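You operate a simulated robot arm through the tools that you are given. There is no shell and no other tool.

You are at the controls of a simulated two-armed robot. One attempt, no reset.

## Task
Switch the white lamp off, push the yellow lamp shut and put it away in the padded box.
Fine: shut the lid.
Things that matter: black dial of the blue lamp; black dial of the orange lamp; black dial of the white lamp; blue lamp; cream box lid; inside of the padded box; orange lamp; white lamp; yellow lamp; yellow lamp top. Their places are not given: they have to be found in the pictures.

The check looks at the end state, three seconds after you hand in, the way a careful person would. Anything else that was tipped, shoved, dropped, spilled or broken makes it a failure. Lids that push on must go on centred and level and be pressed home; caps that screw on are set level and turned clockwise until they are tight.

## Robot
Two 6-joint arms with two-finger parallel grippers on one trunk that stands fixed in place. Base frame: the origin is at the foot of the trunk, x ahead of it, y to its left, z up; the work surface is at about z = 0.9. Lengths are in m, angles in rad, forces in N, time in s.
The left shoulder is at [0.05, 0.17, 1.344], the right one opposite. Each reaches about 1.092 m from its shoulder. Payload 1.57 kg a hand.
Tool frame (each hand has its own): the origin (TCP) lies between the finger pads and is the grasp point; the fingertips stand 0.03 m ahead of it; z points along the fingers, y is the line along which they close. The gripper opens to 0.08 m. The fingers are 0.017 m wide and 0.012 m thick; the gripper's body (0.04 by 0.082 m) begins 0.08 m behind the TCP.
Orientation is that of the tool frame in the base frame, as [roll, pitch, yaw] about the fixed x, y, z axes, in that order (R = Rz(yaw) Ry(pitch) Rx(roll)). With the fingers straight down and closing along the base's y, the tool's x points along the base's -x, its y along +y and its z along -z.

## Interface
- The arms move only by the tool send_rows. It takes "left_commands", "right_commands" or both (then of equal length, played together; a hand with none holds still); each is text: rows parted by semicolons, each of 7 numbers parted by spaces: the closure, from 0 (fully open) to 1 (shut), then the shift along the tool's x, y, z in m, then the turn, a rotation vector about the tool's x, y, z in rad. In form: gripper dx dy dz wx wy wz; .... A call has 1 to 20 rows; each row shifts and turns the commanded pose from where the row before left it, along the tool's axes as they then stand. Each row takes 0.2 s and may step no farther than 0.05 m and 0.15 rad from the row before; otherwise, or with a gripper value out of range, the whole call is refused. Where a pose cannot be reached the arm comes as near as it can. A force on the tool above 90 N (or 10 N above the force at the start of the call, whichever is more), or a blocked arm, ends the call early, and 0.2 s more pass. Each finger travels about 0.045 m/s and halts on what it meets, pressing with about 27 N; the grip force reading is that of the motor and also rises with nothing between the fingers. The clock runs only during rows and for 0.2 s after the last one: add rows that do not move to give the fingers time. The reply holds the time, the measured pose of the TCP, the force on the tool along the base axes, the opening and the grip force, in the units named above and with some noise, with the torque about the TCP (base axes, N m) and any sound that the robot's microphone picked up.
- Cameras (640 x 400 px; columns grow to the right, rows downward): "scene" is now at [0.0394, -0.0226, 1.9164]; the picture's right is [-0.28, -0.96, 0.00], its down [-0.69, 0.20, -0.69] and it looks along [0.67, -0.19, -0.72] (base axes); focal length 350 px, centre (320, 200). "left" rides on the left gripper at [0.072, 0.007, -0.122] in its tool frame; the picture's right is [-0.09, 1.00, 0.00], its down [-0.84, -0.08, -0.54] and it looks along [-0.54, -0.05, 0.84] (tool axes); focal length 238 px, centre (320, 200). "right" rides on the right gripper at [0.072, -0.007, -0.122] in its tool frame; the picture's right is [0.09, 1.00, 0.00], its down [-0.84, 0.08, -0.54] and it looks along [-0.54, 0.05, 0.84] (tool axes); focal length 238 px, centre (320, 200).
- get_image(camera): a new picture of that camera. It takes no simulated time.
- move_column(by): slides the trunk up (or, below 0, down) by that many m; the arms and the scene camera ride with it, the base frame stays. It gives what a move gives, with no picture.
- pan_tilt(pan, tilt): turns the head with the scene camera to pan (to the left, within 1.501 rad either way) and tilt (down, from -0.506 to 1.204), counted from straight ahead of the robot. It gives what a move gives.
- measure_at(camera, pixels): for up to 12 pixels [column, row] of the newest picture of that camera ("zoom" is the newest enlarged one), the place [x, y, z] in the base frame of the surface seen there, good to about 0.002 m. It takes no simulated time.
- zoom(camera, box): a new picture of the part [left, top, right, bottom] of that camera's present view, enlarged. It takes no simulated time.
- finish_job(): hands the job in; it is judged then, once.

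Leave the grippers open and the arms clear of the work at the hand-in unless told otherwise.

The tools are called as a command line: name --argument value ..., lists and objects as JSON in quotes. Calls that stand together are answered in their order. send_rows: Moves the arms, as the interface text tells. Its arguments: {"type":"object","properties":{"left_commands":{"type":"string"},"right_commands":{"type":"string"}},"required":[]} The other tools are called the same way: move_column (by) slides the trunk up or down; pan_tilt (pan, tilt) turns the head that bears the scene camera; get_image (camera) takes a picture; measure_at (camera, pixels) gives the place of the surface under pixels of a picture; zoom (camera, box) takes an enlarged picture of a part of a camera's view; finish_job () hands the job in.

At the start:

```text
time_s: 0.0
left_eef_pos: [0.6532, -0.0365, 1.2343]
left_tool_rot: [-3.141, 0.0, 3.141]
left_force: [-0.3, -0.3, -0.2]
left_moment: [-0.01, -0.01, 0.02]
left_opening: 0.08
left_grip_force: 0.0
right_eef_pos: [0.4091, -0.4509, 1.2336]
right_tool_rot: [3.142, -0.001, 3.141]
right_force: [-0.8, 0.4, 0.0]
right_moment: [0.0, -0.01, -0.01]
right_opening: 0.0801
right_grip_force: 0.1
trunk travel left (down, up): [-0.959, 0.011]
head pan, tilt: [-0.281, 0.803]
```

scene: 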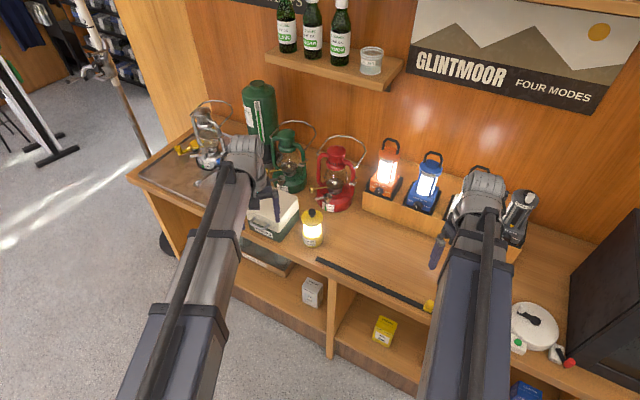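
right: 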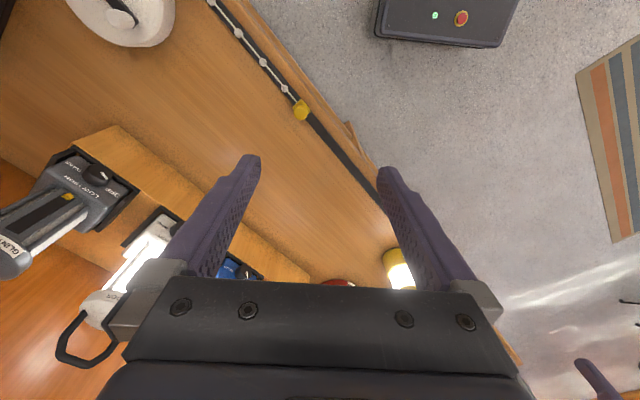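
left: 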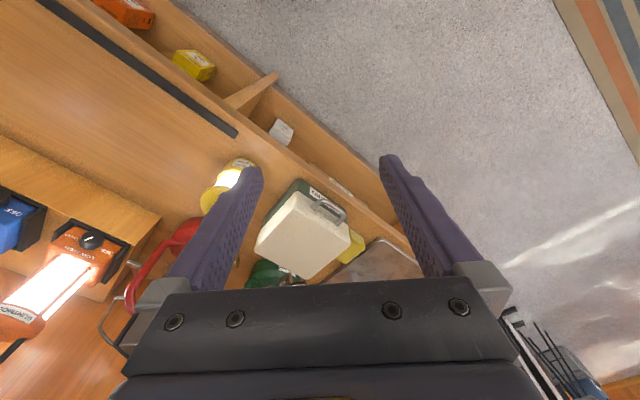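

I see a shelf with orange, blue and (hidden) white lamps, a small lit yellow lamp at about (312,228) and a cream/green box at about (270,215). I'll enlarge these areas to look more closely.

zoom --camera "scene" --box '[220, 160, 380, 260]'

zoom --camera "scene" --box '[350, 130, 550, 255]'

zoom --camera "right" --box '[0, 100, 320, 300]'

zoom --camera "left" --box '[180, 130, 420, 280]'

```text
4.00 times, centred on (300, 210) of scene
```

zoom: 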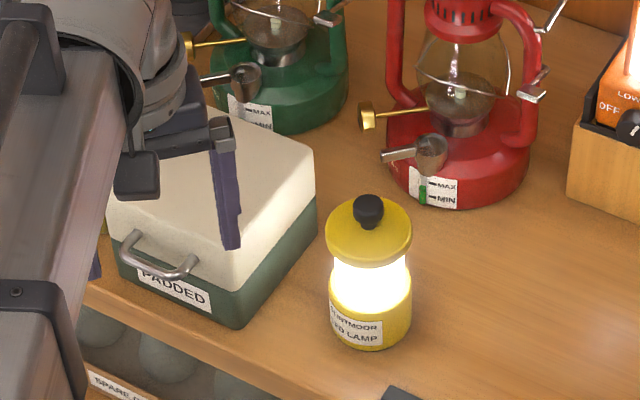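

```text
3.20 times, centred on (450, 192) of scene
```

zoom: 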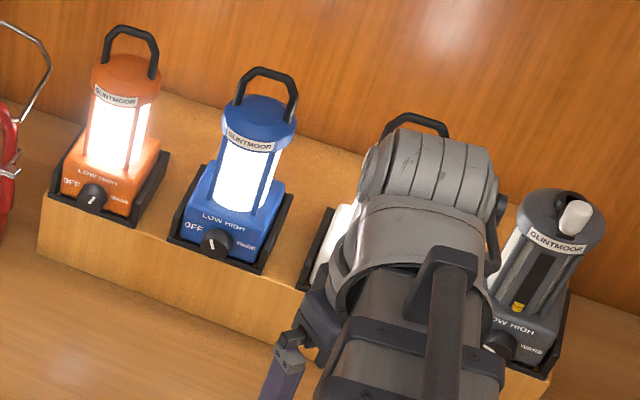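

```text
2.00 times, centred on (160, 200) of right
```

zoom: 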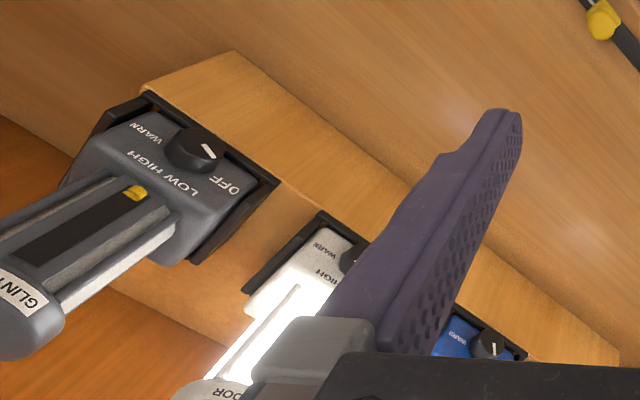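

```text
2.67 times, centred on (300, 205) of left
```

zoom: 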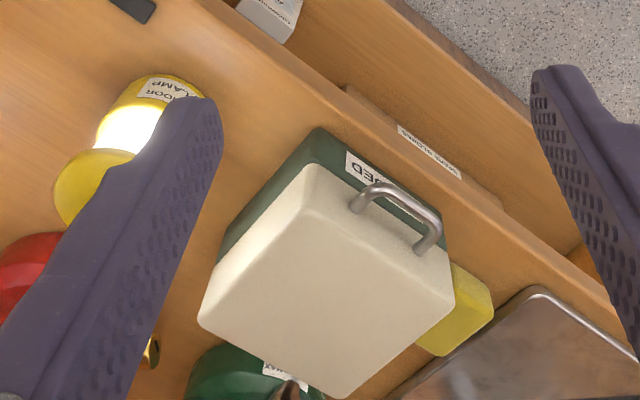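

First I'll measure points on the box lid, handle, yellow lamp and lamps in the present scene picture.

measure_at --camera "scene" --pixels '[[312, 213], [305, 220], [313, 245], [297, 195], [278, 228], [250, 229], [249, 223], [268, 227], [290, 215], [330, 248], [254, 233], [280, 241]]'

measure_at --camera "left" --pixels '[[298, 193], [349, 240], [254, 248], [303, 278], [300, 235], [316, 205], [341, 220], [330, 205], [226, 180], [212, 195], [240, 162], [300, 181]]'

```text
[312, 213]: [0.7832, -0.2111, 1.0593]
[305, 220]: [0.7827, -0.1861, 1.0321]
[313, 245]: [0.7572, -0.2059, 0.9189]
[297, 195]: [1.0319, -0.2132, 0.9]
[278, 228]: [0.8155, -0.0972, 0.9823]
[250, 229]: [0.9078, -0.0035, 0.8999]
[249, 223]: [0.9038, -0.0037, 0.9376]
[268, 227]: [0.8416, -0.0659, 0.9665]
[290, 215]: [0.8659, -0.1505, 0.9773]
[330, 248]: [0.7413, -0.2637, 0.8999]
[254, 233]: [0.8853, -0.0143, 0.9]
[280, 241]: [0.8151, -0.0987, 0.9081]
```

```text
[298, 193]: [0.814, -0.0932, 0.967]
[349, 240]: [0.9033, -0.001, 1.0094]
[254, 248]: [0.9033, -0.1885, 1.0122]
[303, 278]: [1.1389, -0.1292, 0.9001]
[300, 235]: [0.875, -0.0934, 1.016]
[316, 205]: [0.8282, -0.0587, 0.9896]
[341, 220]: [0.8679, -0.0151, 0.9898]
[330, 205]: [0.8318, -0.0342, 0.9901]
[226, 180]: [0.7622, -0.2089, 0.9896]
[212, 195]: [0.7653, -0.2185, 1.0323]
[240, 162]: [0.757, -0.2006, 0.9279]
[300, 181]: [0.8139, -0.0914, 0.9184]
```

Now measuring the lamp row, the black screen at the right, and other objects that may obstruct.

measure_at --camera "scene" --pixels '[[379, 192], [417, 206], [388, 145], [430, 158], [480, 170], [520, 205], [507, 238], [600, 290], [637, 210], [535, 325], [366, 205], [440, 260]]'

measure_at --camera "right" --pixels '[[98, 172], [100, 178], [173, 228], [243, 270], [150, 240], [90, 310], [70, 340], [300, 110], [120, 20], [75, 150], [400, 265], [118, 128]]'

```text
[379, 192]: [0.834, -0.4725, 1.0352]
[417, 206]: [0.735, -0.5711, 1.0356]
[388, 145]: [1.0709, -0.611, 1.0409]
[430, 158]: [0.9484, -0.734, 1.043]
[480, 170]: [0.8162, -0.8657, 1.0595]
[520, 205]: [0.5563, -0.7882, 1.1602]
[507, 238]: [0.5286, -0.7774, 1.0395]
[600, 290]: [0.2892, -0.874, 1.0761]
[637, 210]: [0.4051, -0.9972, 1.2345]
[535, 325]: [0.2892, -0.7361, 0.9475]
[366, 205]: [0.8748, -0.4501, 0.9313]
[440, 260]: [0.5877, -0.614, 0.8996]
```

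```text
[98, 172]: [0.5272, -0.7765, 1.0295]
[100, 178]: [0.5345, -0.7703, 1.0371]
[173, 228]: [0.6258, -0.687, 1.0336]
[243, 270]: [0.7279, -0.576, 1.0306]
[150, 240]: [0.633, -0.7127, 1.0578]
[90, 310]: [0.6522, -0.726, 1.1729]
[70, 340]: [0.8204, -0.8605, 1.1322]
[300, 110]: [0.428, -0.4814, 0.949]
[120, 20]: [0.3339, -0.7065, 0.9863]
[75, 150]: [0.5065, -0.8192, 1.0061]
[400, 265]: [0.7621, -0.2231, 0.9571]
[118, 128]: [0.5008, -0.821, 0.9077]
```

The lamps stand in a row turned 45° to the base, with dials facing about (-0.7, +0.7). Both arms block the view, so I'll draw them aside: left hand toward +y and back, right hand back and inward.

send_rows --left_commands "0 0.025 0.035 -0.01 0 0 0;0 0.025 0.035 -0.01 0 0 0;0 0.025 0.035 -0.01 0 0 0;0 0.025 0.035 -0.01 0 0 0;0 0.025 0.035 -0.01 0 0 0;0 0.025 0.035 -0.01 0 0 0" --right_commands "0 0.01 0.03 -0.01 0 0 0;0 0.01 0.03 -0.01 0 0 0;0 0.01 0.03 -0.01 0 0 0;0 0.01 0.03 -0.01 0 0 0;0 0.01 0.03 -0.01 0 0 0;0 0.01 0.03 -0.01 0 0 0"

get_image --camera "scene"

```text
time_s: 1.4
left_eef_pos: [0.5042, 0.1764, 1.2344]
left_tool_rot: [-3.139, 0.0, -3.141]
left_force: [-0.8, 1.0, 0.1]
left_moment: [-0.03, -0.03, 0.02]
left_opening: 0.0803
left_grip_force: 0.1
left hand out of reach, approached as far as the arm can: row 1, 2, 3, 4, 5, 6
right_eef_pos: [0.4319, -0.3093, 1.2341]
right_tool_rot: [-3.141, -0.002, -3.141]
right_force: [-0.3, 0.7, -0.7]
right_moment: [-0.04, 0.0, -0.02]
right_opening: 0.0801
right_grip_force: 0.1
right hand out of reach, approached as far as the arm can: row 1, 2, 3, 4, 5, 6
trunk travel left (down, up): [-0.959, 0.011]
head pan, tilt: [-0.281, 0.803]
```

```text
taken
```

scene: 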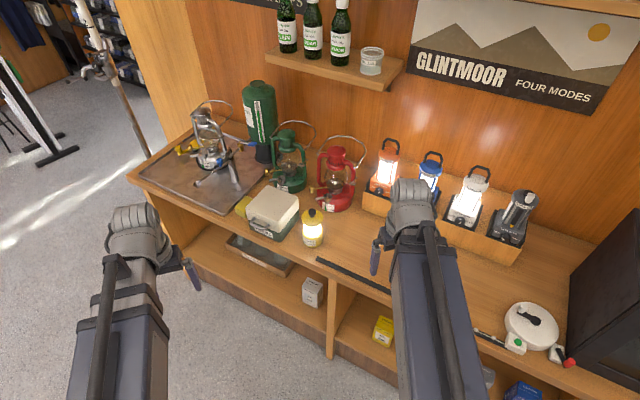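

The view is now clear of the white lamp and the box. Enlarging lamps and box.

zoom --camera "scene" --box '[430, 155, 550, 230]'

zoom --camera "scene" --box '[225, 170, 345, 245]'

get_image --camera "right"

get_image --camera "left"

```text
5.33 times, centred on (490, 192) of scene
```

zoom: 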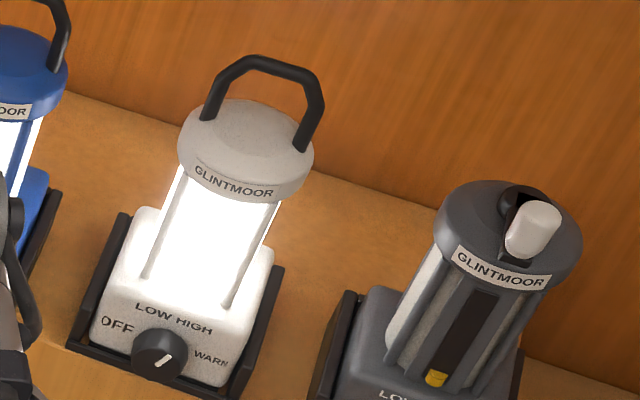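

```text
5.33 times, centred on (285, 208) of scene
```

zoom: 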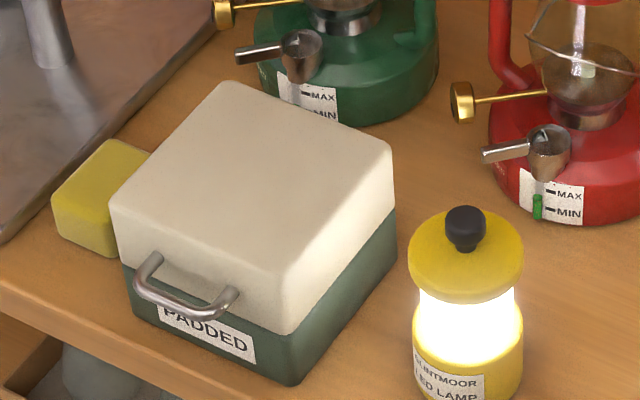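

```text
taken
```

right: 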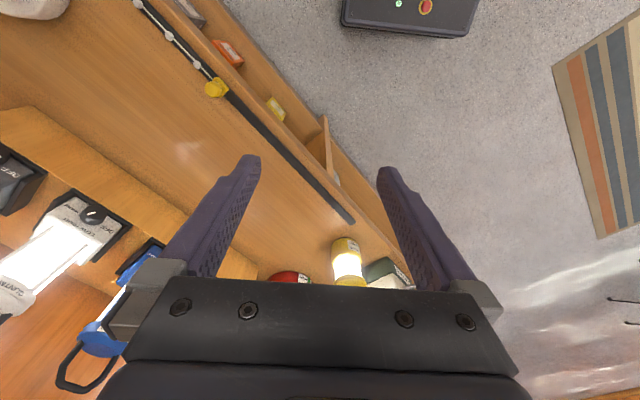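

```text
taken
```

left: 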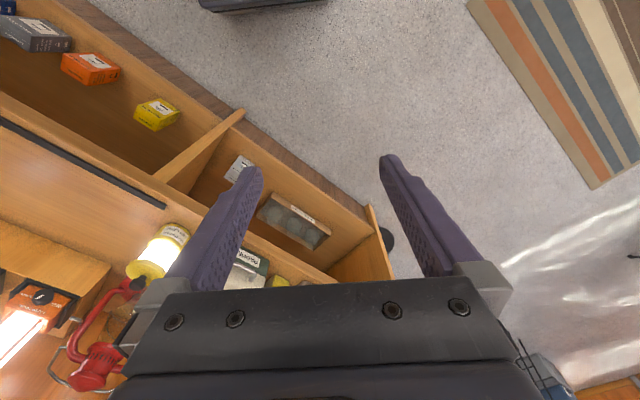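

Looking at the white lamp's dial at about (92,213) in the right picture.

zoom --camera "right" --box '[40, 175, 136, 235]'

zoom --camera "scene" --box '[440, 205, 488, 235]'

```text
6.67 times, centred on (88, 205) of right
```

zoom: 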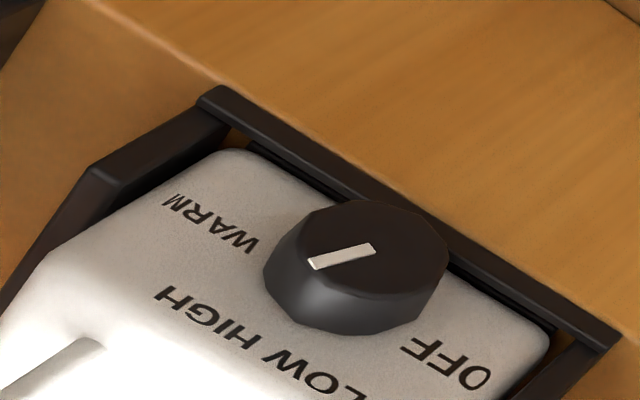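

```text
13.33 times, centred on (464, 220) of scene
```

zoom: 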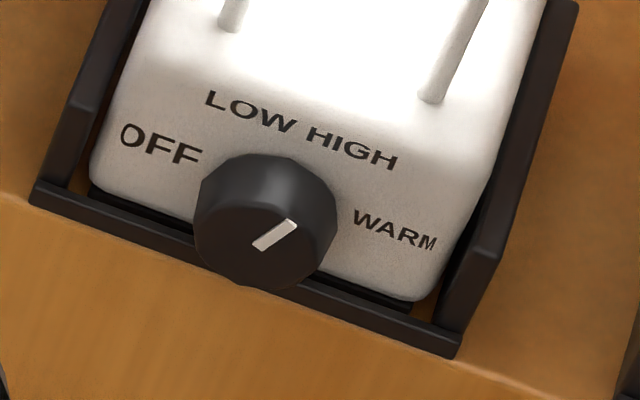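

I'll measure the dial face centre, rim points and the panel around it in this enlarged picture.

measure_at --camera "zoom" --pixels '[[262, 245], [240, 245], [290, 245], [262, 220], [262, 268], [160, 150], [250, 115], [350, 155], [395, 240], [350, 280], [130, 190], [380, 180]]'

```text
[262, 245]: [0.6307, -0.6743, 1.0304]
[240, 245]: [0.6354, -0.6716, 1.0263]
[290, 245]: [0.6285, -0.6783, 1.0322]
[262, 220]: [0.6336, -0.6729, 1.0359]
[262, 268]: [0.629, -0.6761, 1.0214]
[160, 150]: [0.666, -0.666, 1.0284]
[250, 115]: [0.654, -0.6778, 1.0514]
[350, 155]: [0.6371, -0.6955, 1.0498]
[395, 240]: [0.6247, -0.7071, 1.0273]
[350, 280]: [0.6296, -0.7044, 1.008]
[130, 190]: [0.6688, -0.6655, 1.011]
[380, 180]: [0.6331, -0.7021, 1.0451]
```

The panel is vertical, and the dial's face stands about 0.018 m in front of it, pointing between HIGH and WARM. Next I measure the shelf and tray rim near this dial, then the yellow lamp and box.

measure_at --camera "zoom" --pixels '[[100, 220], [200, 245], [330, 310], [440, 340], [60, 280], [560, 300], [480, 270], [80, 130], [200, 180], [340, 215], [215, 275], [300, 283]]'

zoom --camera "scene" --box '[290, 200, 338, 250]'

```text
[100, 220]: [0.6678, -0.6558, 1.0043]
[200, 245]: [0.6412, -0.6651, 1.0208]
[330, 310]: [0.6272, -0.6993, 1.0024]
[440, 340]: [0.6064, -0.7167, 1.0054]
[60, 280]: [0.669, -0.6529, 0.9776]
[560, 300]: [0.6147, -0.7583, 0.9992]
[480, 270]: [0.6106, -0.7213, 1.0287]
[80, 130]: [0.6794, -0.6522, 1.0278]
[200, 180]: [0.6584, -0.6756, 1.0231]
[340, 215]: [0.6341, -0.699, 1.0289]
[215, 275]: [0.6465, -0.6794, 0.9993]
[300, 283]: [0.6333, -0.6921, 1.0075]
```

```text
8.00 times, centred on (314, 225) of scene
```

zoom: 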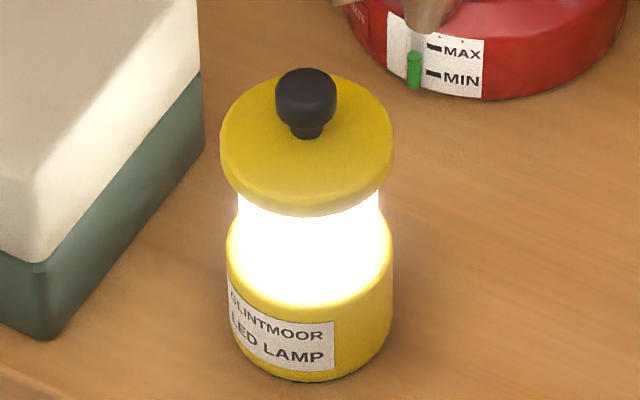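

Shelf top is z≈0.999 with its front face near the dial, and the dial juts out past it, so the fingers have room. Now measuring the yellow lamp: knob, cap rim and base edges.

measure_at --camera "zoom" --pixels '[[306, 82], [306, 130], [270, 110], [340, 110], [306, 165], [225, 140], [387, 140], [300, 180], [306, 375], [230, 290], [390, 290], [308, 290]]'

measure_at --camera "left" --pixels '[[146, 268], [155, 262], [165, 250], [175, 235], [160, 232], [180, 248], [130, 268], [150, 278]]'

zoom --camera "scene" --box '[235, 180, 307, 245]'

```text
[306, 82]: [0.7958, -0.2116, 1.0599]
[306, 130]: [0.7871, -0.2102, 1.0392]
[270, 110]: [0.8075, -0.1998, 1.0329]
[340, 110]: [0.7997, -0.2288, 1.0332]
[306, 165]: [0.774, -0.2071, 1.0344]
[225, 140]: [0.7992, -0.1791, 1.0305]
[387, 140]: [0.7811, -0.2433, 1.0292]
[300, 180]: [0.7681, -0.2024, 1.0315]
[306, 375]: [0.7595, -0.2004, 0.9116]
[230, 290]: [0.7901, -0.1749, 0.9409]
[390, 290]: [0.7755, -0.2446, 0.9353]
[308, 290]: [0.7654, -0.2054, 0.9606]
```

```text
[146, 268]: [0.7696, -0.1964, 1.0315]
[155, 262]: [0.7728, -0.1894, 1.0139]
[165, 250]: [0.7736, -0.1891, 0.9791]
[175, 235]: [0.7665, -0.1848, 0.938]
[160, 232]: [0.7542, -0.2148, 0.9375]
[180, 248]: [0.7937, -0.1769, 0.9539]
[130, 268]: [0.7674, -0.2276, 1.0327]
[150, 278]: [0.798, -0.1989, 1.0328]
```

```text
6.15 times, centred on (271, 212) of scene
```

zoom: 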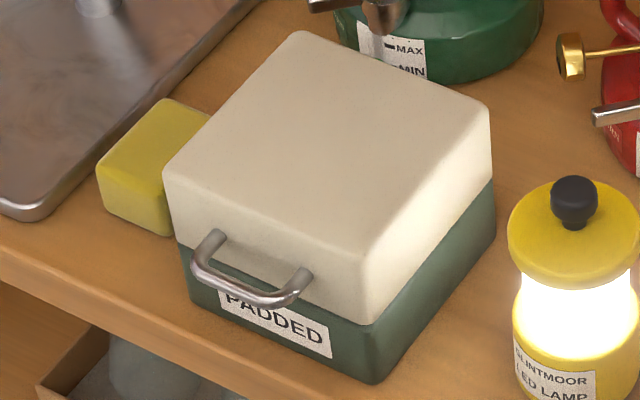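

Measuring the box: lid corners, lid seam, handle bar, label, and the neighbours.

measure_at --camera "zoom" --pixels '[[300, 40], [170, 175], [360, 250], [480, 115], [215, 240], [195, 262], [240, 297], [285, 295], [300, 275], [365, 318], [490, 190], [372, 375]]'

measure_at --camera "zoom" --pixels '[[185, 240], [190, 255], [200, 310], [150, 150], [170, 215], [100, 175], [380, 30], [400, 70], [315, 5], [495, 215], [250, 250], [260, 270]]'

```text
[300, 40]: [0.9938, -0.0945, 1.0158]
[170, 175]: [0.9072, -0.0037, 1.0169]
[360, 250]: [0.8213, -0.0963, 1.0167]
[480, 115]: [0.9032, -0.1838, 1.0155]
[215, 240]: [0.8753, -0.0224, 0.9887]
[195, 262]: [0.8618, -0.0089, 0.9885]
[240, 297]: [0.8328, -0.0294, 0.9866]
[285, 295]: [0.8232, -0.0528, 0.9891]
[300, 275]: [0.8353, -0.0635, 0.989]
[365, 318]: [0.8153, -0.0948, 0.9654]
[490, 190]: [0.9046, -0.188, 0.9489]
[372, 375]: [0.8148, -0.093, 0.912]
```

```text
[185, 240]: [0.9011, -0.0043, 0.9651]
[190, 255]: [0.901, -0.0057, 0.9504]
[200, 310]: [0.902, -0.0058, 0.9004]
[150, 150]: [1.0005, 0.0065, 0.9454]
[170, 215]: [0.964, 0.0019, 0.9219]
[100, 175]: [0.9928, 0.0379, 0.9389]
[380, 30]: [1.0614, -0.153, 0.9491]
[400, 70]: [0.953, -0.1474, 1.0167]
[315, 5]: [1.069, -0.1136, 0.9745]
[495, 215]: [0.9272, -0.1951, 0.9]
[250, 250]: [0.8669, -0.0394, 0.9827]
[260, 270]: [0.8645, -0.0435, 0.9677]
```

Readings: the box spans about 0.131 m square with seam near z≈0.958 and the handle bar at z≈0.988 in front; the lamp is about 0.07 m wide, centre ≈(0.79,-0.211). I start with the white lamp: turn the right hand in place by 45° of yaw and then pitch it to point level at the dial.

send_rows --right_commands "0 0 0 0 0 0 0.1309;0 0 0 0 0 0 0.1309;0 0 0 0 0 0 0.1309;0 0 0 0 0 0 0.1309;0 0 0 0 0 0 0.1309;0 0 0 0 0 0 0.1309;0 0 0 0 0 -0.1428 0;0 0 0 0 0 -0.1428 0;0 0 0 0 0 -0.1428 0;0 0 0 0 0 -0.1428 0;0 0 0 0 0 -0.1428 0;0 0 0 0 0 -0.1428 0"

```text
time_s: 4.0
left_eef_pos: [0.5047, 0.1739, 1.2336]
left_tool_rot: [3.141, 0.001, -3.142]
left_force: [0.3, 0.7, -0.5]
left_moment: [-0.01, 0.0, 0.03]
left_opening: 0.0801
left_grip_force: 0.1
right_eef_pos: [0.5714, -0.3454, 1.31]
right_tool_rot: [3.14, 0.856, 2.356]
right_force: [0.6, -0.5, -0.9]
right_moment: [0.01, 0.0, -0.01]
right_opening: 0.0802
right_grip_force: 0.1
right hand out of reach, approached as far as the arm can: row 7, 8, 9, 10, 11, 12
trunk travel left (down, up): [-0.959, 0.011]
head pan, tilt: [-0.281, 0.803]
```

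The hand came out pitched 0.856 rad at (0.571,-0.345,1.31). I'll finish pitching to level while sliding along the bench (tool -y) toward the white lamp.

send_rows --right_commands "0 0 -0.035 0 0 -0.1428 0;0 0 -0.035 0 0 -0.1428 0;0 0 -0.035 0 0 -0.1428 0;0 0 -0.035 0 0 -0.1428 0;0 0 -0.035 0 0 -0.1428 0"

```text
time_s: 5.2
left_eef_pos: [0.5043, 0.1744, 1.2338]
left_tool_rot: [-3.141, 0.001, 3.141]
left_force: [0.5, 0.0, -2.0]
left_moment: [0.0, 0.01, 0.01]
left_opening: 0.08
left_grip_force: 0.1
right_eef_pos: [0.5731, -0.5045, 1.4533]
right_tool_rot: [2.934, 1.569, 2.152]
right_force: [-0.5, -0.2, 0.9]
right_moment: [0.01, -0.01, 0.0]
right_opening: 0.0798
right_grip_force: 0.1
right hand out of reach, approached as far as the arm can: row 1, 2, 3, 4, 5
trunk travel left (down, up): [-0.959, 0.011]
head pan, tilt: [-0.281, 0.803]
```

The hand is now level but at z≈1.453. I'll lower it (tool +x is down) and see whether it follows.

send_rows --right_commands "0 0.03 0 0 0 0 0;0 0.03 0 0 0 0 0;0 0.03 0 0 0 0 0;0 0.03 0 0 0 0 0"

```text
time_s: 6.2
left_eef_pos: [0.505, 0.1743, 1.2335]
left_tool_rot: [-3.142, -0.001, 3.14]
left_force: [-0.4, 0.2, -0.4]
left_moment: [0.0, 0.06, 0.0]
left_opening: 0.08
left_grip_force: 0.1
right_eef_pos: [0.5723, -0.5045, 1.4542]
right_tool_rot: [3.141, 1.57, 2.354]
right_force: [0.3, 0.7, 0.0]
right_moment: [-0.02, 0.02, -0.02]
right_opening: 0.0801
right_grip_force: 0.0
right hand out of reach, approached as far as the arm can: row 1, 2, 3, 4
trunk travel left (down, up): [-0.959, 0.011]
head pan, tilt: [-0.281, 0.803]
```

Whatever I command, the hand's wrist stays at z≈1.454 (1.234+0.22 pointing down, 1.454 level), so height seems to come only from the trunk column. I'll test by lowering the column by 0.05.

move_column --by -0.05

```text
time_s: 7.1
left_eef_pos: [0.5047, 0.1732, 1.184]
left_tool_rot: [-3.14, 0.0, -3.141]
left_force: [-0.8, 0.2, -0.9]
left_moment: [0.03, 0.01, 0.02]
left_opening: 0.08
left_grip_force: 0.1
right_eef_pos: [0.5732, -0.5033, 1.4043]
right_tool_rot: [3.132, 1.569, 2.345]
right_force: [-0.7, -0.1, 0.5]
right_moment: [-0.01, 0.01, 0.04]
right_opening: 0.0801
right_grip_force: 0.0
trunk travel left (down, up): [-0.909, 0.061]
head pan, tilt: [-0.281, 0.803]
```

The column carries both arms. One more test row: right hand up 0.03 (tool -x) and sideways, to learn how the commanded pose behaves.

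send_rows --right_commands "0 -0.03 0 0 0 0 0;0 0 -0.02 0 0 0 0"

```text
time_s: 7.7
left_eef_pos: [0.5048, 0.1737, 1.1838]
left_tool_rot: [3.141, 0.0, 3.14]
left_force: [-1.0, 0.8, 0.3]
left_moment: [-0.03, -0.02, 0.0]
left_opening: 0.0799
left_grip_force: 0.0
right_eef_pos: [0.5639, -0.5206, 1.4039]
right_tool_rot: [2.922, 1.571, 2.137]
right_force: [0.3, 0.0, 0.4]
right_moment: [0.01, 0.0, 0.01]
right_opening: 0.0799
right_grip_force: 0.2
right hand out of reach, approached as far as the arm can: row 1, 2
trunk travel left (down, up): [-0.909, 0.061]
head pan, tilt: [-0.281, 0.803]
```

Sending one still row to see whether the commanded pose carries over between calls.

send_rows --right_commands "0 0 0 0 0 0 0" --left_commands "0 0 0 0 0 0 0"

```text
time_s: 8.1
left_eef_pos: [0.5047, 0.174, 1.1846]
left_tool_rot: [3.141, 0.002, 3.141]
left_force: [-0.4, -0.3, 0.3]
left_moment: [-0.02, 0.0, 0.02]
left_opening: 0.0802
left_grip_force: 0.1
right_eef_pos: [0.5643, -0.5221, 1.4034]
right_tool_rot: [3.045, 1.57, 2.259]
right_force: [0.2, -0.3, 0.5]
right_moment: [0.01, 0.02, 0.02]
right_opening: 0.0801
right_grip_force: 0.2
trunk travel left (down, up): [-0.909, 0.061]
head pan, tilt: [-0.281, 0.803]
```

Good: the commanded pose is reset at each call and heights come from the column only. Before lowering, I'll look at the present arm layout.

get_image --camera "scene"

get_image --camera "right"

```text
taken
```

scene: 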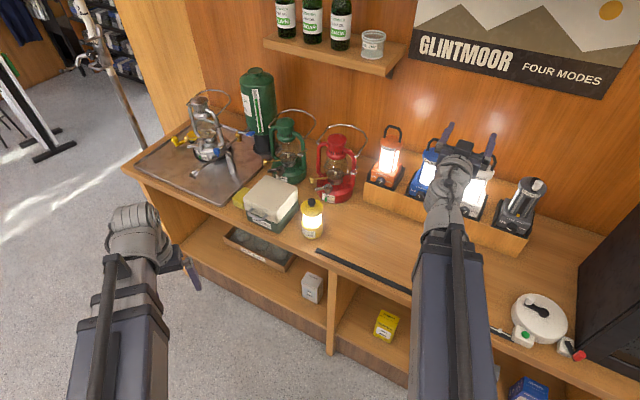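

```text
taken
```

right: 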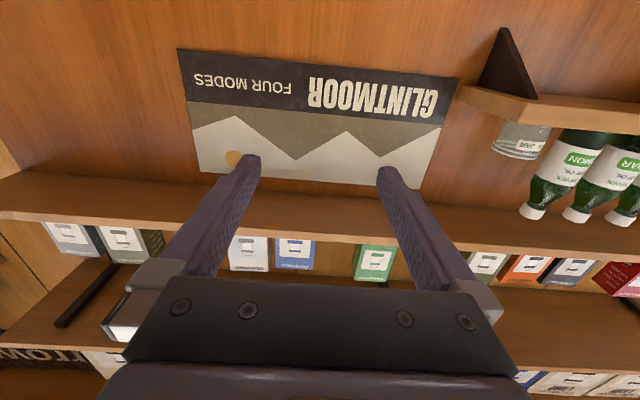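

I'll measure points on the right and left arms to learn the thickness and height of the links.

measure_at --camera "scene" --pixels '[[455, 250], [425, 300], [490, 330], [420, 380], [490, 390], [455, 200], [440, 190], [130, 225], [135, 260], [130, 320], [80, 380], [160, 380]]'

pan_tilt --pan -0.5 --tilt 1.2

get_image --camera "scene"

```text
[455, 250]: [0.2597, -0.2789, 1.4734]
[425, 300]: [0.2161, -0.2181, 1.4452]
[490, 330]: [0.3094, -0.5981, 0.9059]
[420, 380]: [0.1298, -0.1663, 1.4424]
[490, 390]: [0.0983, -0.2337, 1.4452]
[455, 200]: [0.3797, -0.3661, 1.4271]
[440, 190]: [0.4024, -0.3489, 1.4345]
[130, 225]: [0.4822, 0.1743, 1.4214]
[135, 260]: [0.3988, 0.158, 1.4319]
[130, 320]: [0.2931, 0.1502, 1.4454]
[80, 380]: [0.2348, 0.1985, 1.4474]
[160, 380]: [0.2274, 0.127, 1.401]
```

```text
time_s: 9.0
left_eef_pos: [0.5051, 0.1737, 1.1842]
left_tool_rot: [3.141, 0.001, 3.141]
left_force: [0.0, -0.9, 0.7]
left_moment: [-0.01, 0.01, -0.02]
left_opening: 0.0799
left_grip_force: 0.0
right_eef_pos: [0.564, -0.5213, 1.4048]
right_tool_rot: [-3.128, 1.57, 2.368]
right_force: [0.4, 0.5, -0.3]
right_moment: [0.03, 0.01, 0.01]
right_opening: 0.08
right_grip_force: 0.1
trunk travel left (down, up): [-0.909, 0.061]
head pan, tilt: [-0.499, 1.201]
```

```text
taken
```

scene: 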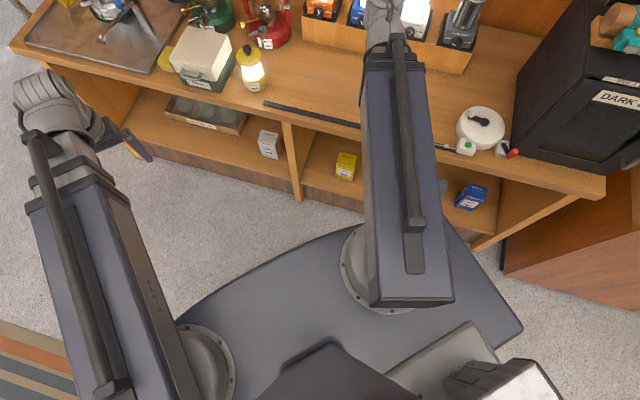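

The arms are straight booms swivelling on a plate that rides on the column. I'll measure the plate's front edge, the bench edge and the floor objects to be sure lowering is clear.

measure_at --camera "scene" --pixels '[[465, 240], [515, 330], [300, 255], [345, 230], [200, 310], [480, 185], [440, 150], [470, 147], [345, 122], [500, 235], [30, 100], [60, 150]]'

```text
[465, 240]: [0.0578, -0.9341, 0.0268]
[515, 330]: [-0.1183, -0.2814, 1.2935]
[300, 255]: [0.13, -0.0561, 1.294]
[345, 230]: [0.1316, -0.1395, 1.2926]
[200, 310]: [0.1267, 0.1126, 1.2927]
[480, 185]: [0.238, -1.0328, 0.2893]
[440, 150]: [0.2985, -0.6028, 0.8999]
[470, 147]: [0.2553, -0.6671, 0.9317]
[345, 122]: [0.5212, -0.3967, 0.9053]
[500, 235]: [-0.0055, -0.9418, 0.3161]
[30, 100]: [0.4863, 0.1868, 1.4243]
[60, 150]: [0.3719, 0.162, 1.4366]
```

The plate stays far from the bench and the booms are only ±0.042 m thick, so lowering is safe. I slide the right hand 0.059 m toward the white lamp (tool -y), then lower the column 0.25.

send_rows --right_commands "0 0 -0.03 0 0 0 0;0 0 -0.029 0 0 0 0"

move_column --by -0.25

get_image --camera "right"

pan_tilt --pan -0.5 --tilt 0.8

get_image --camera "scene"

```text
time_s: 9.6
left_eef_pos: [0.5049, 0.1744, 1.1843]
left_tool_rot: [3.139, 0.0, -3.141]
left_force: [0.6, -0.1, -0.3]
left_moment: [0.02, 0.0, -0.02]
left_opening: 0.08
left_grip_force: 0.0
right_eef_pos: [0.532, -0.5704, 1.4043]
right_tool_rot: [2.899, 1.569, 2.114]
right_force: [-0.3, -0.6, 0.9]
right_moment: [0.01, 0.0, -0.02]
right_opening: 0.08
right_grip_force: 0.1
right hand out of reach, approached as far as the arm can: row 1, 2
trunk travel left (down, up): [-0.909, 0.061]
head pan, tilt: [-0.499, 1.201]
```

```text
time_s: 12.2
left_eef_pos: [0.5051, 0.1728, 0.9342]
left_tool_rot: [-3.141, 0.0, -3.14]
left_force: [-0.4, 0.8, 0.8]
left_moment: [0.02, 0.01, -0.03]
left_opening: 0.08
left_grip_force: 0.1
right_eef_pos: [0.5323, -0.5697, 1.1533]
right_tool_rot: [3.132, 1.569, 2.348]
right_force: [-0.3, 0.7, -0.4]
right_moment: [0.01, -0.03, 0.01]
right_opening: 0.08
right_grip_force: 0.1
trunk travel left (down, up): [-0.659, 0.311]
head pan, tilt: [-0.499, 1.201]
```

```text
taken
```

right: 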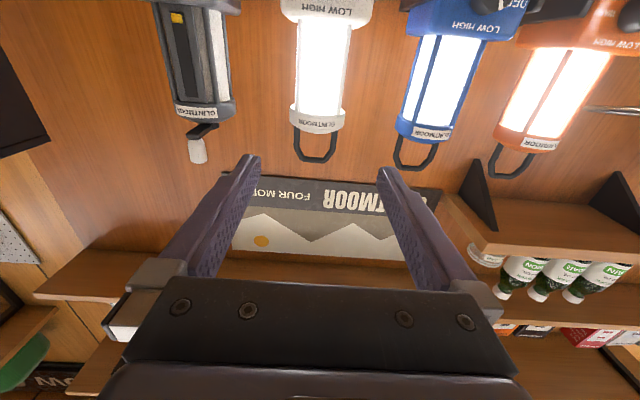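

```text
time_s: 13.0
left_eef_pos: [0.5049, 0.1743, 0.9346]
left_tool_rot: [-3.141, 0.001, 3.141]
left_force: [0.2, -0.5, 0.3]
left_moment: [0.02, 0.0, 0.01]
left_opening: 0.0801
left_grip_force: 0.0
right_eef_pos: [0.532, -0.5706, 1.1533]
right_tool_rot: [-3.14, 1.569, 2.355]
right_force: [-0.4, 0.0, -1.0]
right_moment: [0.01, 0.0, -0.01]
right_opening: 0.0799
right_grip_force: 0.1
trunk travel left (down, up): [-0.659, 0.311]
head pan, tilt: [-0.499, 0.799]
```

```text
taken
```

scene: 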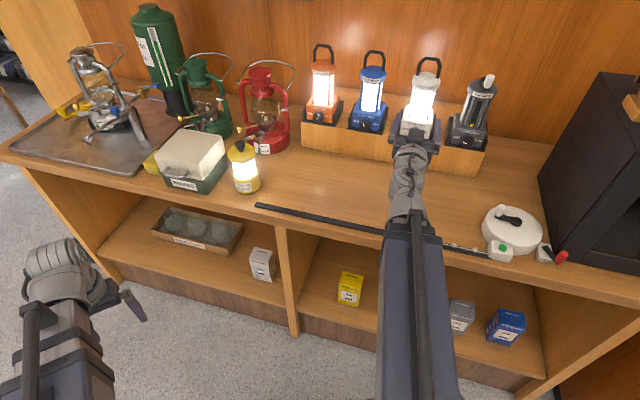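

The right hand is level, facing the white lamp (its column is at about column 320 in the hand picture). Lowering the remaining 0.124 to dial height z≈1.029.

move_column --by -0.124

get_image --camera "right"

get_image --camera "scene"

```text
time_s: 14.3
left_eef_pos: [0.5041, 0.1757, 0.8232]
left_tool_rot: [-3.139, 0.002, -3.141]
left_force: [0.6, -0.4, -0.4]
left_moment: [0.02, 0.01, -0.01]
left_opening: 0.0801
left_grip_force: 0.0
right_eef_pos: [0.5316, -0.568, 1.0441]
right_tool_rot: [-1.377, 1.566, -2.163]
right_force: [-2.0, 5.7, 28.6]
right_moment: [3.24, 3.0, -0.27]
right_opening: 0.0799
right_grip_force: 0.1
trunk travel left (down, up): [-0.548, 0.422]
head pan, tilt: [-0.499, 0.799]
stopped: the force on the tool passed its limit at 176 N (the readings are from after the stop); the commanded pose is now the measured one
```

```text
taken
```

right: 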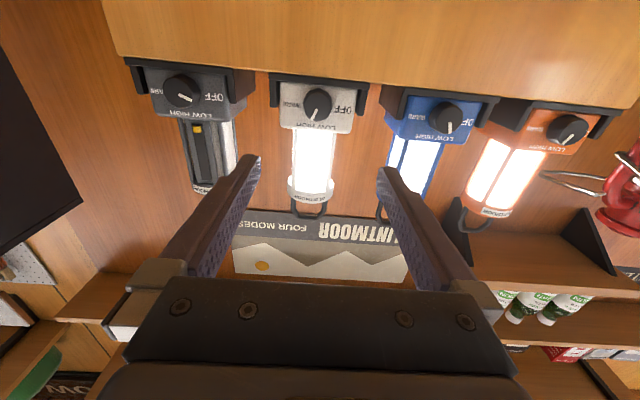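

```text
taken
```

scene: 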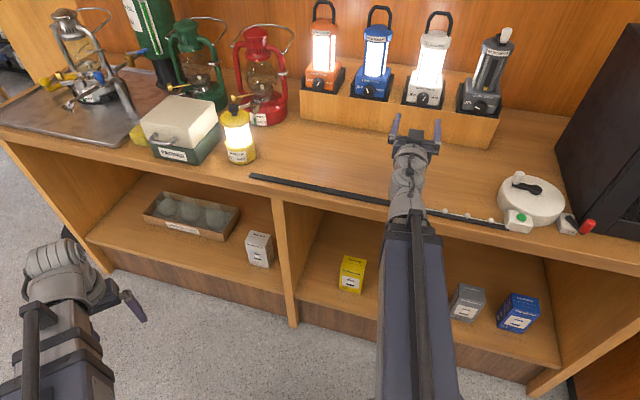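

The column stopped on a 176 N force at z=1.044: the hand camera underneath seems to have met something on the bench-front rail. I'll raise again by 0.06 and look at the damage.

move_column --by 0.06

zoom --camera "scene" --box '[340, 130, 560, 250]'

get_image --camera "right"

```text
time_s: 15.3
left_eef_pos: [0.5052, 0.1736, 0.8828]
left_tool_rot: [-3.141, -0.001, -3.141]
left_force: [-0.2, 0.4, -1.2]
left_moment: [0.03, -0.02, 0.02]
left_opening: 0.08
left_grip_force: 0.1
right_eef_pos: [0.5341, -0.5711, 1.1029]
right_tool_rot: [-2.02, 1.567, -2.804]
right_force: [-0.7, 0.7, 0.2]
right_moment: [0.0, 0.0, 0.01]
right_opening: 0.08
right_grip_force: 0.1
trunk travel left (down, up): [-0.608, 0.362]
head pan, tilt: [-0.499, 0.799]
```

```text
2.91 times, centred on (450, 190) of scene
```

zoom: 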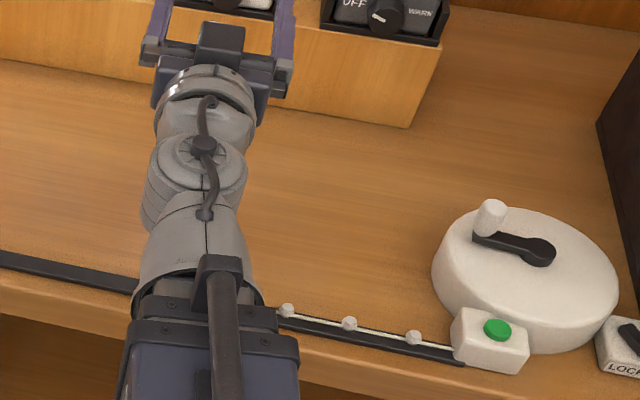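

```text
taken
```

right: 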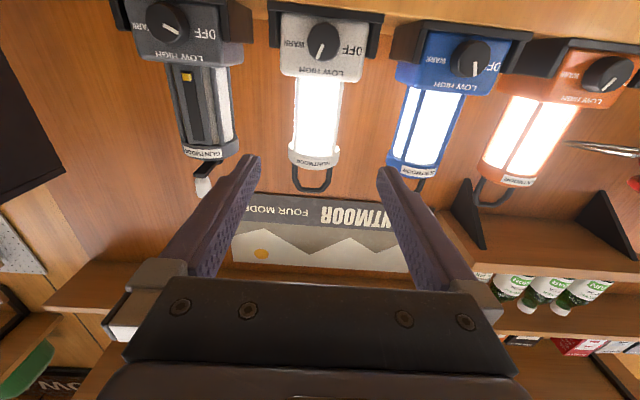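

By force and moment, the contact was at about (0.434,-0.475): the yellow piece on the rail, met by the camera housing. I'll check on it when the arm is out of the way. Now zoom the hand view on the white dial at about (322,40).

zoom --camera "right" --box '[274, 5, 370, 65]'

measure_at --camera "zoom" --pixels '[[230, 230], [325, 130], [420, 230], [325, 330], [325, 235], [270, 180], [380, 180], [270, 290], [380, 290]]'

```text
6.67 times, centred on (322, 35) of right
```

zoom: 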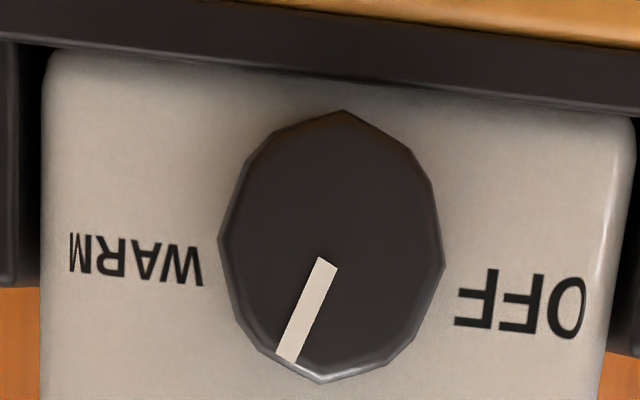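

```text
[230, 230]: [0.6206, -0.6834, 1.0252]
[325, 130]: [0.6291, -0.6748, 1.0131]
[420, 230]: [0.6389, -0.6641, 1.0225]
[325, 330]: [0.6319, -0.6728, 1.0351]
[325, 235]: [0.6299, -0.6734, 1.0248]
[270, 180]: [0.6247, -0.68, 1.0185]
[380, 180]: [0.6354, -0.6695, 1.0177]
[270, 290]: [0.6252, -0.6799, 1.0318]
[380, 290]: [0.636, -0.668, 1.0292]
```

The dial centre comes out at r≈0.030, z≈1.026 (base about (0.63,-0.674,1.026)), diameter ≈0.031, pointer at HIGH (about +23° from up); OFF is roughly 75–80° on the other side. I'll check the grey lamp, which is off, for the OFF angle.

zoom --camera "right" --box '[110, 0, 240, 81]'

zoom --camera "scene" --box '[290, 60, 510, 140]'

```text
4.92 times, centred on (175, 40) of right
```

zoom: 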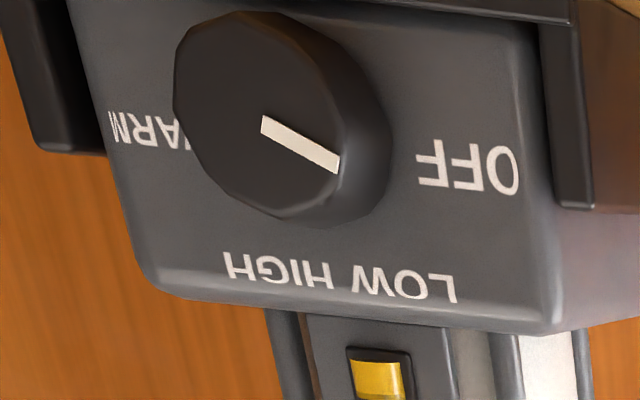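

```text
2.91 times, centred on (400, 100) of scene
```

zoom: 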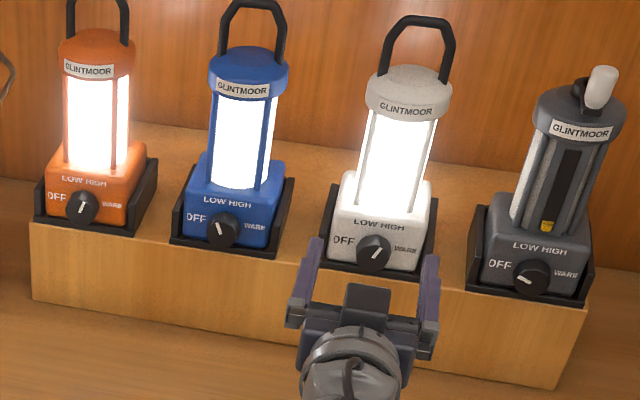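

OFF sits about 67° left of up, so the turn needed is ≈90° counter-clockwise. I'll move the hand in 0.068 m along the fingers (past the rail), pre-rotate +45° about the tool z, then lower.

send_rows --right_commands "0 0 -0.002 0.034 0 0 0;0 0 -0.002 0.034 0 0 0;0 0 0 0 0 0 0.1309;0 0 0 0 0 0 0.1309;0 0 0 0 0 0 0.1309;0 0 0 0 0 0 0.1309;0 0 0 0 0 0 0.1309;0 0 0 0 0 0 0.1309"

get_image --camera "scene"

```text
time_s: 17.1
left_eef_pos: [0.5045, 0.1743, 0.8833]
left_tool_rot: [3.141, -0.001, 3.141]
left_force: [1.0, 0.7, -0.3]
left_moment: [0.01, 0.01, -0.01]
left_opening: 0.0799
left_grip_force: 0.0
right_eef_pos: [0.5786, -0.623, 1.1015]
right_tool_rot: [1.571, 0.786, 0.789]
right_force: [-0.6, -0.5, -0.6]
right_moment: [0.02, -0.04, -0.04]
right_opening: 0.0803
right_grip_force: 0.1
trunk travel left (down, up): [-0.608, 0.362]
head pan, tilt: [-0.499, 0.799]
```

```text
taken
```

scene: 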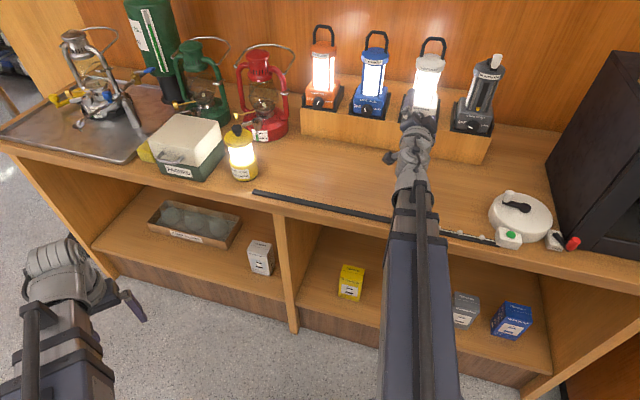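

Hand is at f≈-0.85, rolled 45° as intended. Lowering 0.0755 to dial height.

move_column --by -0.0755

get_image --camera "right"

get_image --camera "scene"

```text
time_s: 18.2
left_eef_pos: [0.5048, 0.1742, 0.8079]
left_tool_rot: [3.142, -0.002, 3.141]
left_force: [0.5, -0.1, 0.4]
left_moment: [0.03, 0.0, 0.0]
left_opening: 0.0802
left_grip_force: 0.0
right_eef_pos: [0.5781, -0.6214, 1.0275]
right_tool_rot: [1.573, 0.79, 0.788]
right_force: [-0.5, 0.1, 0.1]
right_moment: [0.0, -0.01, 0.02]
right_opening: 0.0797
right_grip_force: 0.0
trunk travel left (down, up): [-0.532, 0.438]
head pan, tilt: [-0.499, 0.799]
```

```text
taken
```

right: 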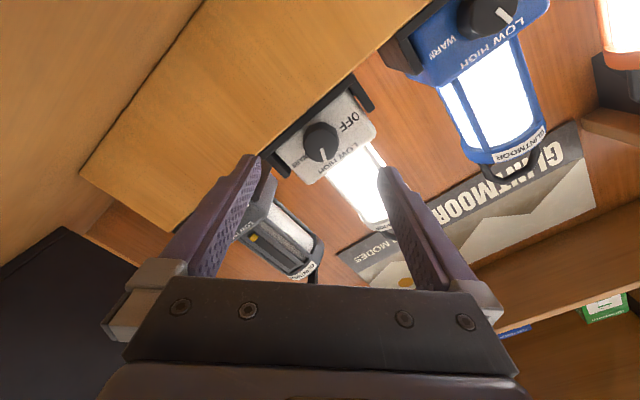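

```text
taken
```

scene: 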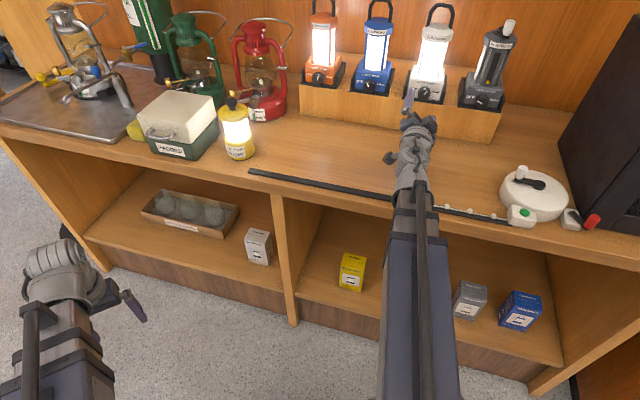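

The dial appears centred between the fingers at about (321,142). I'll verify the offset with measurements.

zoom --camera "right" --box '[281, 115, 361, 165]'

measure_at --camera "right" --pixels '[[306, 142], [336, 142], [321, 126], [321, 157], [321, 142], [311, 132], [331, 132], [311, 152], [331, 152]]'

```text
8.00 times, centred on (321, 140) of right
```

zoom: 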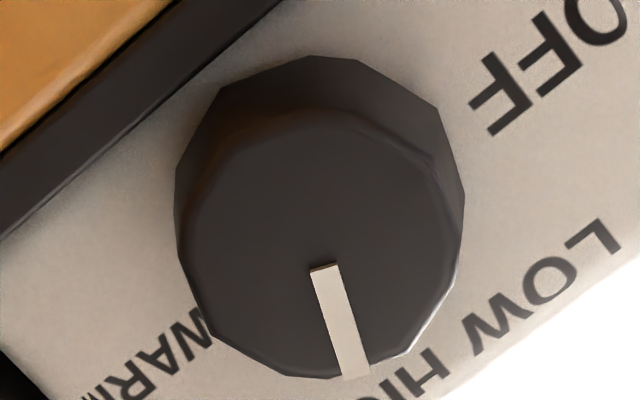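

```text
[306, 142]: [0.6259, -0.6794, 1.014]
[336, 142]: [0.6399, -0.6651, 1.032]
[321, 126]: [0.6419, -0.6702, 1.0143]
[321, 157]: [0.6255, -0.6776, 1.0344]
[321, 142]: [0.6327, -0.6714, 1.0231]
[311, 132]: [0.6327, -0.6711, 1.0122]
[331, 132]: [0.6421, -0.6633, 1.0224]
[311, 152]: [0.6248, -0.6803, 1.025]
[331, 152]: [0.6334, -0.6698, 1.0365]
```

Alignment is within about 1 mm. I partly close the fingers (0.4) and advance 0.052 m so the tips sit about the dial just short of the shelf face.

send_rows --right_commands "0.4 0 0 0 0 0 0;0.4 0 0 0 0 0 0;0.4 0 0 0.02 0 0 0;0.4 0 0 0.02 0 0 0;0.4 0 0 0.012 0 0 0;0.4 0 0 0 0 0 0"

get_image --camera "right"

```text
time_s: 19.6
left_eef_pos: [0.505, 0.1734, 0.8072]
left_tool_rot: [3.141, -0.001, -3.141]
left_force: [-0.6, -0.9, 0.2]
left_moment: [0.02, -0.02, -0.01]
left_opening: 0.0798
left_grip_force: 0.0
right_eef_pos: [0.6155, -0.658, 1.0263]
right_tool_rot: [1.575, 0.789, 0.787]
right_force: [-0.1, -0.4, -0.7]
right_moment: [0.0, 0.01, 0.0]
right_opening: 0.048
right_grip_force: 0.0
trunk travel left (down, up): [-0.532, 0.438]
head pan, tilt: [-0.499, 0.799]
```

```text
taken
```

right: 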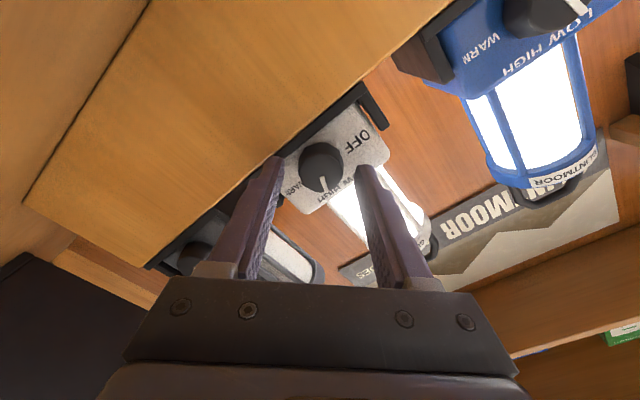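

Tips are at f≈-0.93 beside the dial. I shift 2 mm along tool x to centre it and close on the dial.

send_rows --right_commands "0.4 0.002 0 0.002 0 0 0;1 0 0 0 0 0 0;1 0 0 0 0 0 0;1 0 0 0 0 0 0"

get_image --camera "right"

```text
time_s: 20.6
left_eef_pos: [0.5063, 0.1741, 0.807]
left_tool_rot: [3.141, 0.0, -3.142]
left_force: [0.0, 0.2, 0.3]
left_moment: [0.04, -0.04, 0.01]
left_opening: 0.0798
left_grip_force: 0.0
right_eef_pos: [0.6176, -0.659, 1.0264]
right_tool_rot: [1.575, 0.788, 0.79]
right_force: [1.1, -0.6, 2.1]
right_moment: [-0.03, -0.02, 0.05]
right_opening: 0.0305
right_grip_force: 27.7
trunk travel left (down, up): [-0.532, 0.438]
head pan, tilt: [-0.499, 0.799]
```

```text
taken
```

right: 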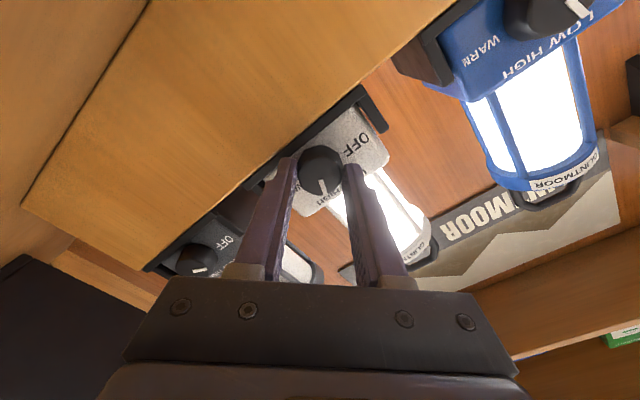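

The dial is gripped at 0.0305 m, 27.7 N, with little side force. Now turning counter-clockwise (negative about tool z), first five rows.

send_rows --right_commands "1 0 0 0 0 0 -0.14;1 0 0 0 0 0 -0.14;1 0 0 0 0 0 -0.14;1 0 0 0 0 0 -0.14;1 0 0 0 0 0 -0.14"

get_image --camera "right"

```text
time_s: 21.8
left_eef_pos: [0.5052, 0.1733, 0.8069]
left_tool_rot: [3.141, 0.001, 3.141]
left_force: [-0.7, -0.6, -0.4]
left_moment: [-0.01, -0.01, 0.0]
left_opening: 0.0805
left_grip_force: 0.1
right_eef_pos: [0.6181, -0.6592, 1.0247]
right_tool_rot: [1.625, 1.49, 0.839]
right_force: [-1.0, -0.6, 0.7]
right_moment: [0.13, 0.11, -0.14]
right_opening: 0.0303
right_grip_force: 27.2
trunk travel left (down, up): [-0.532, 0.438]
head pan, tilt: [-0.499, 0.799]
```

```text
taken
```

right: 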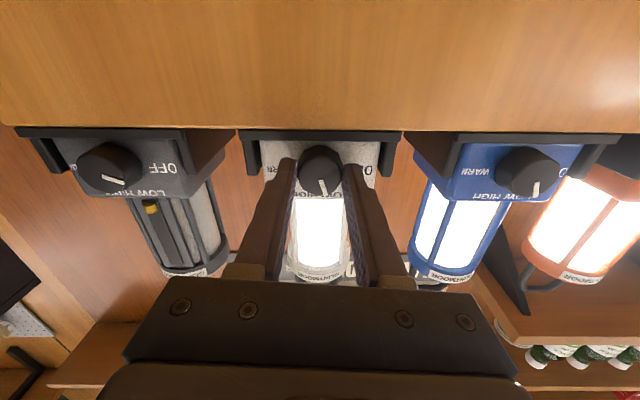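

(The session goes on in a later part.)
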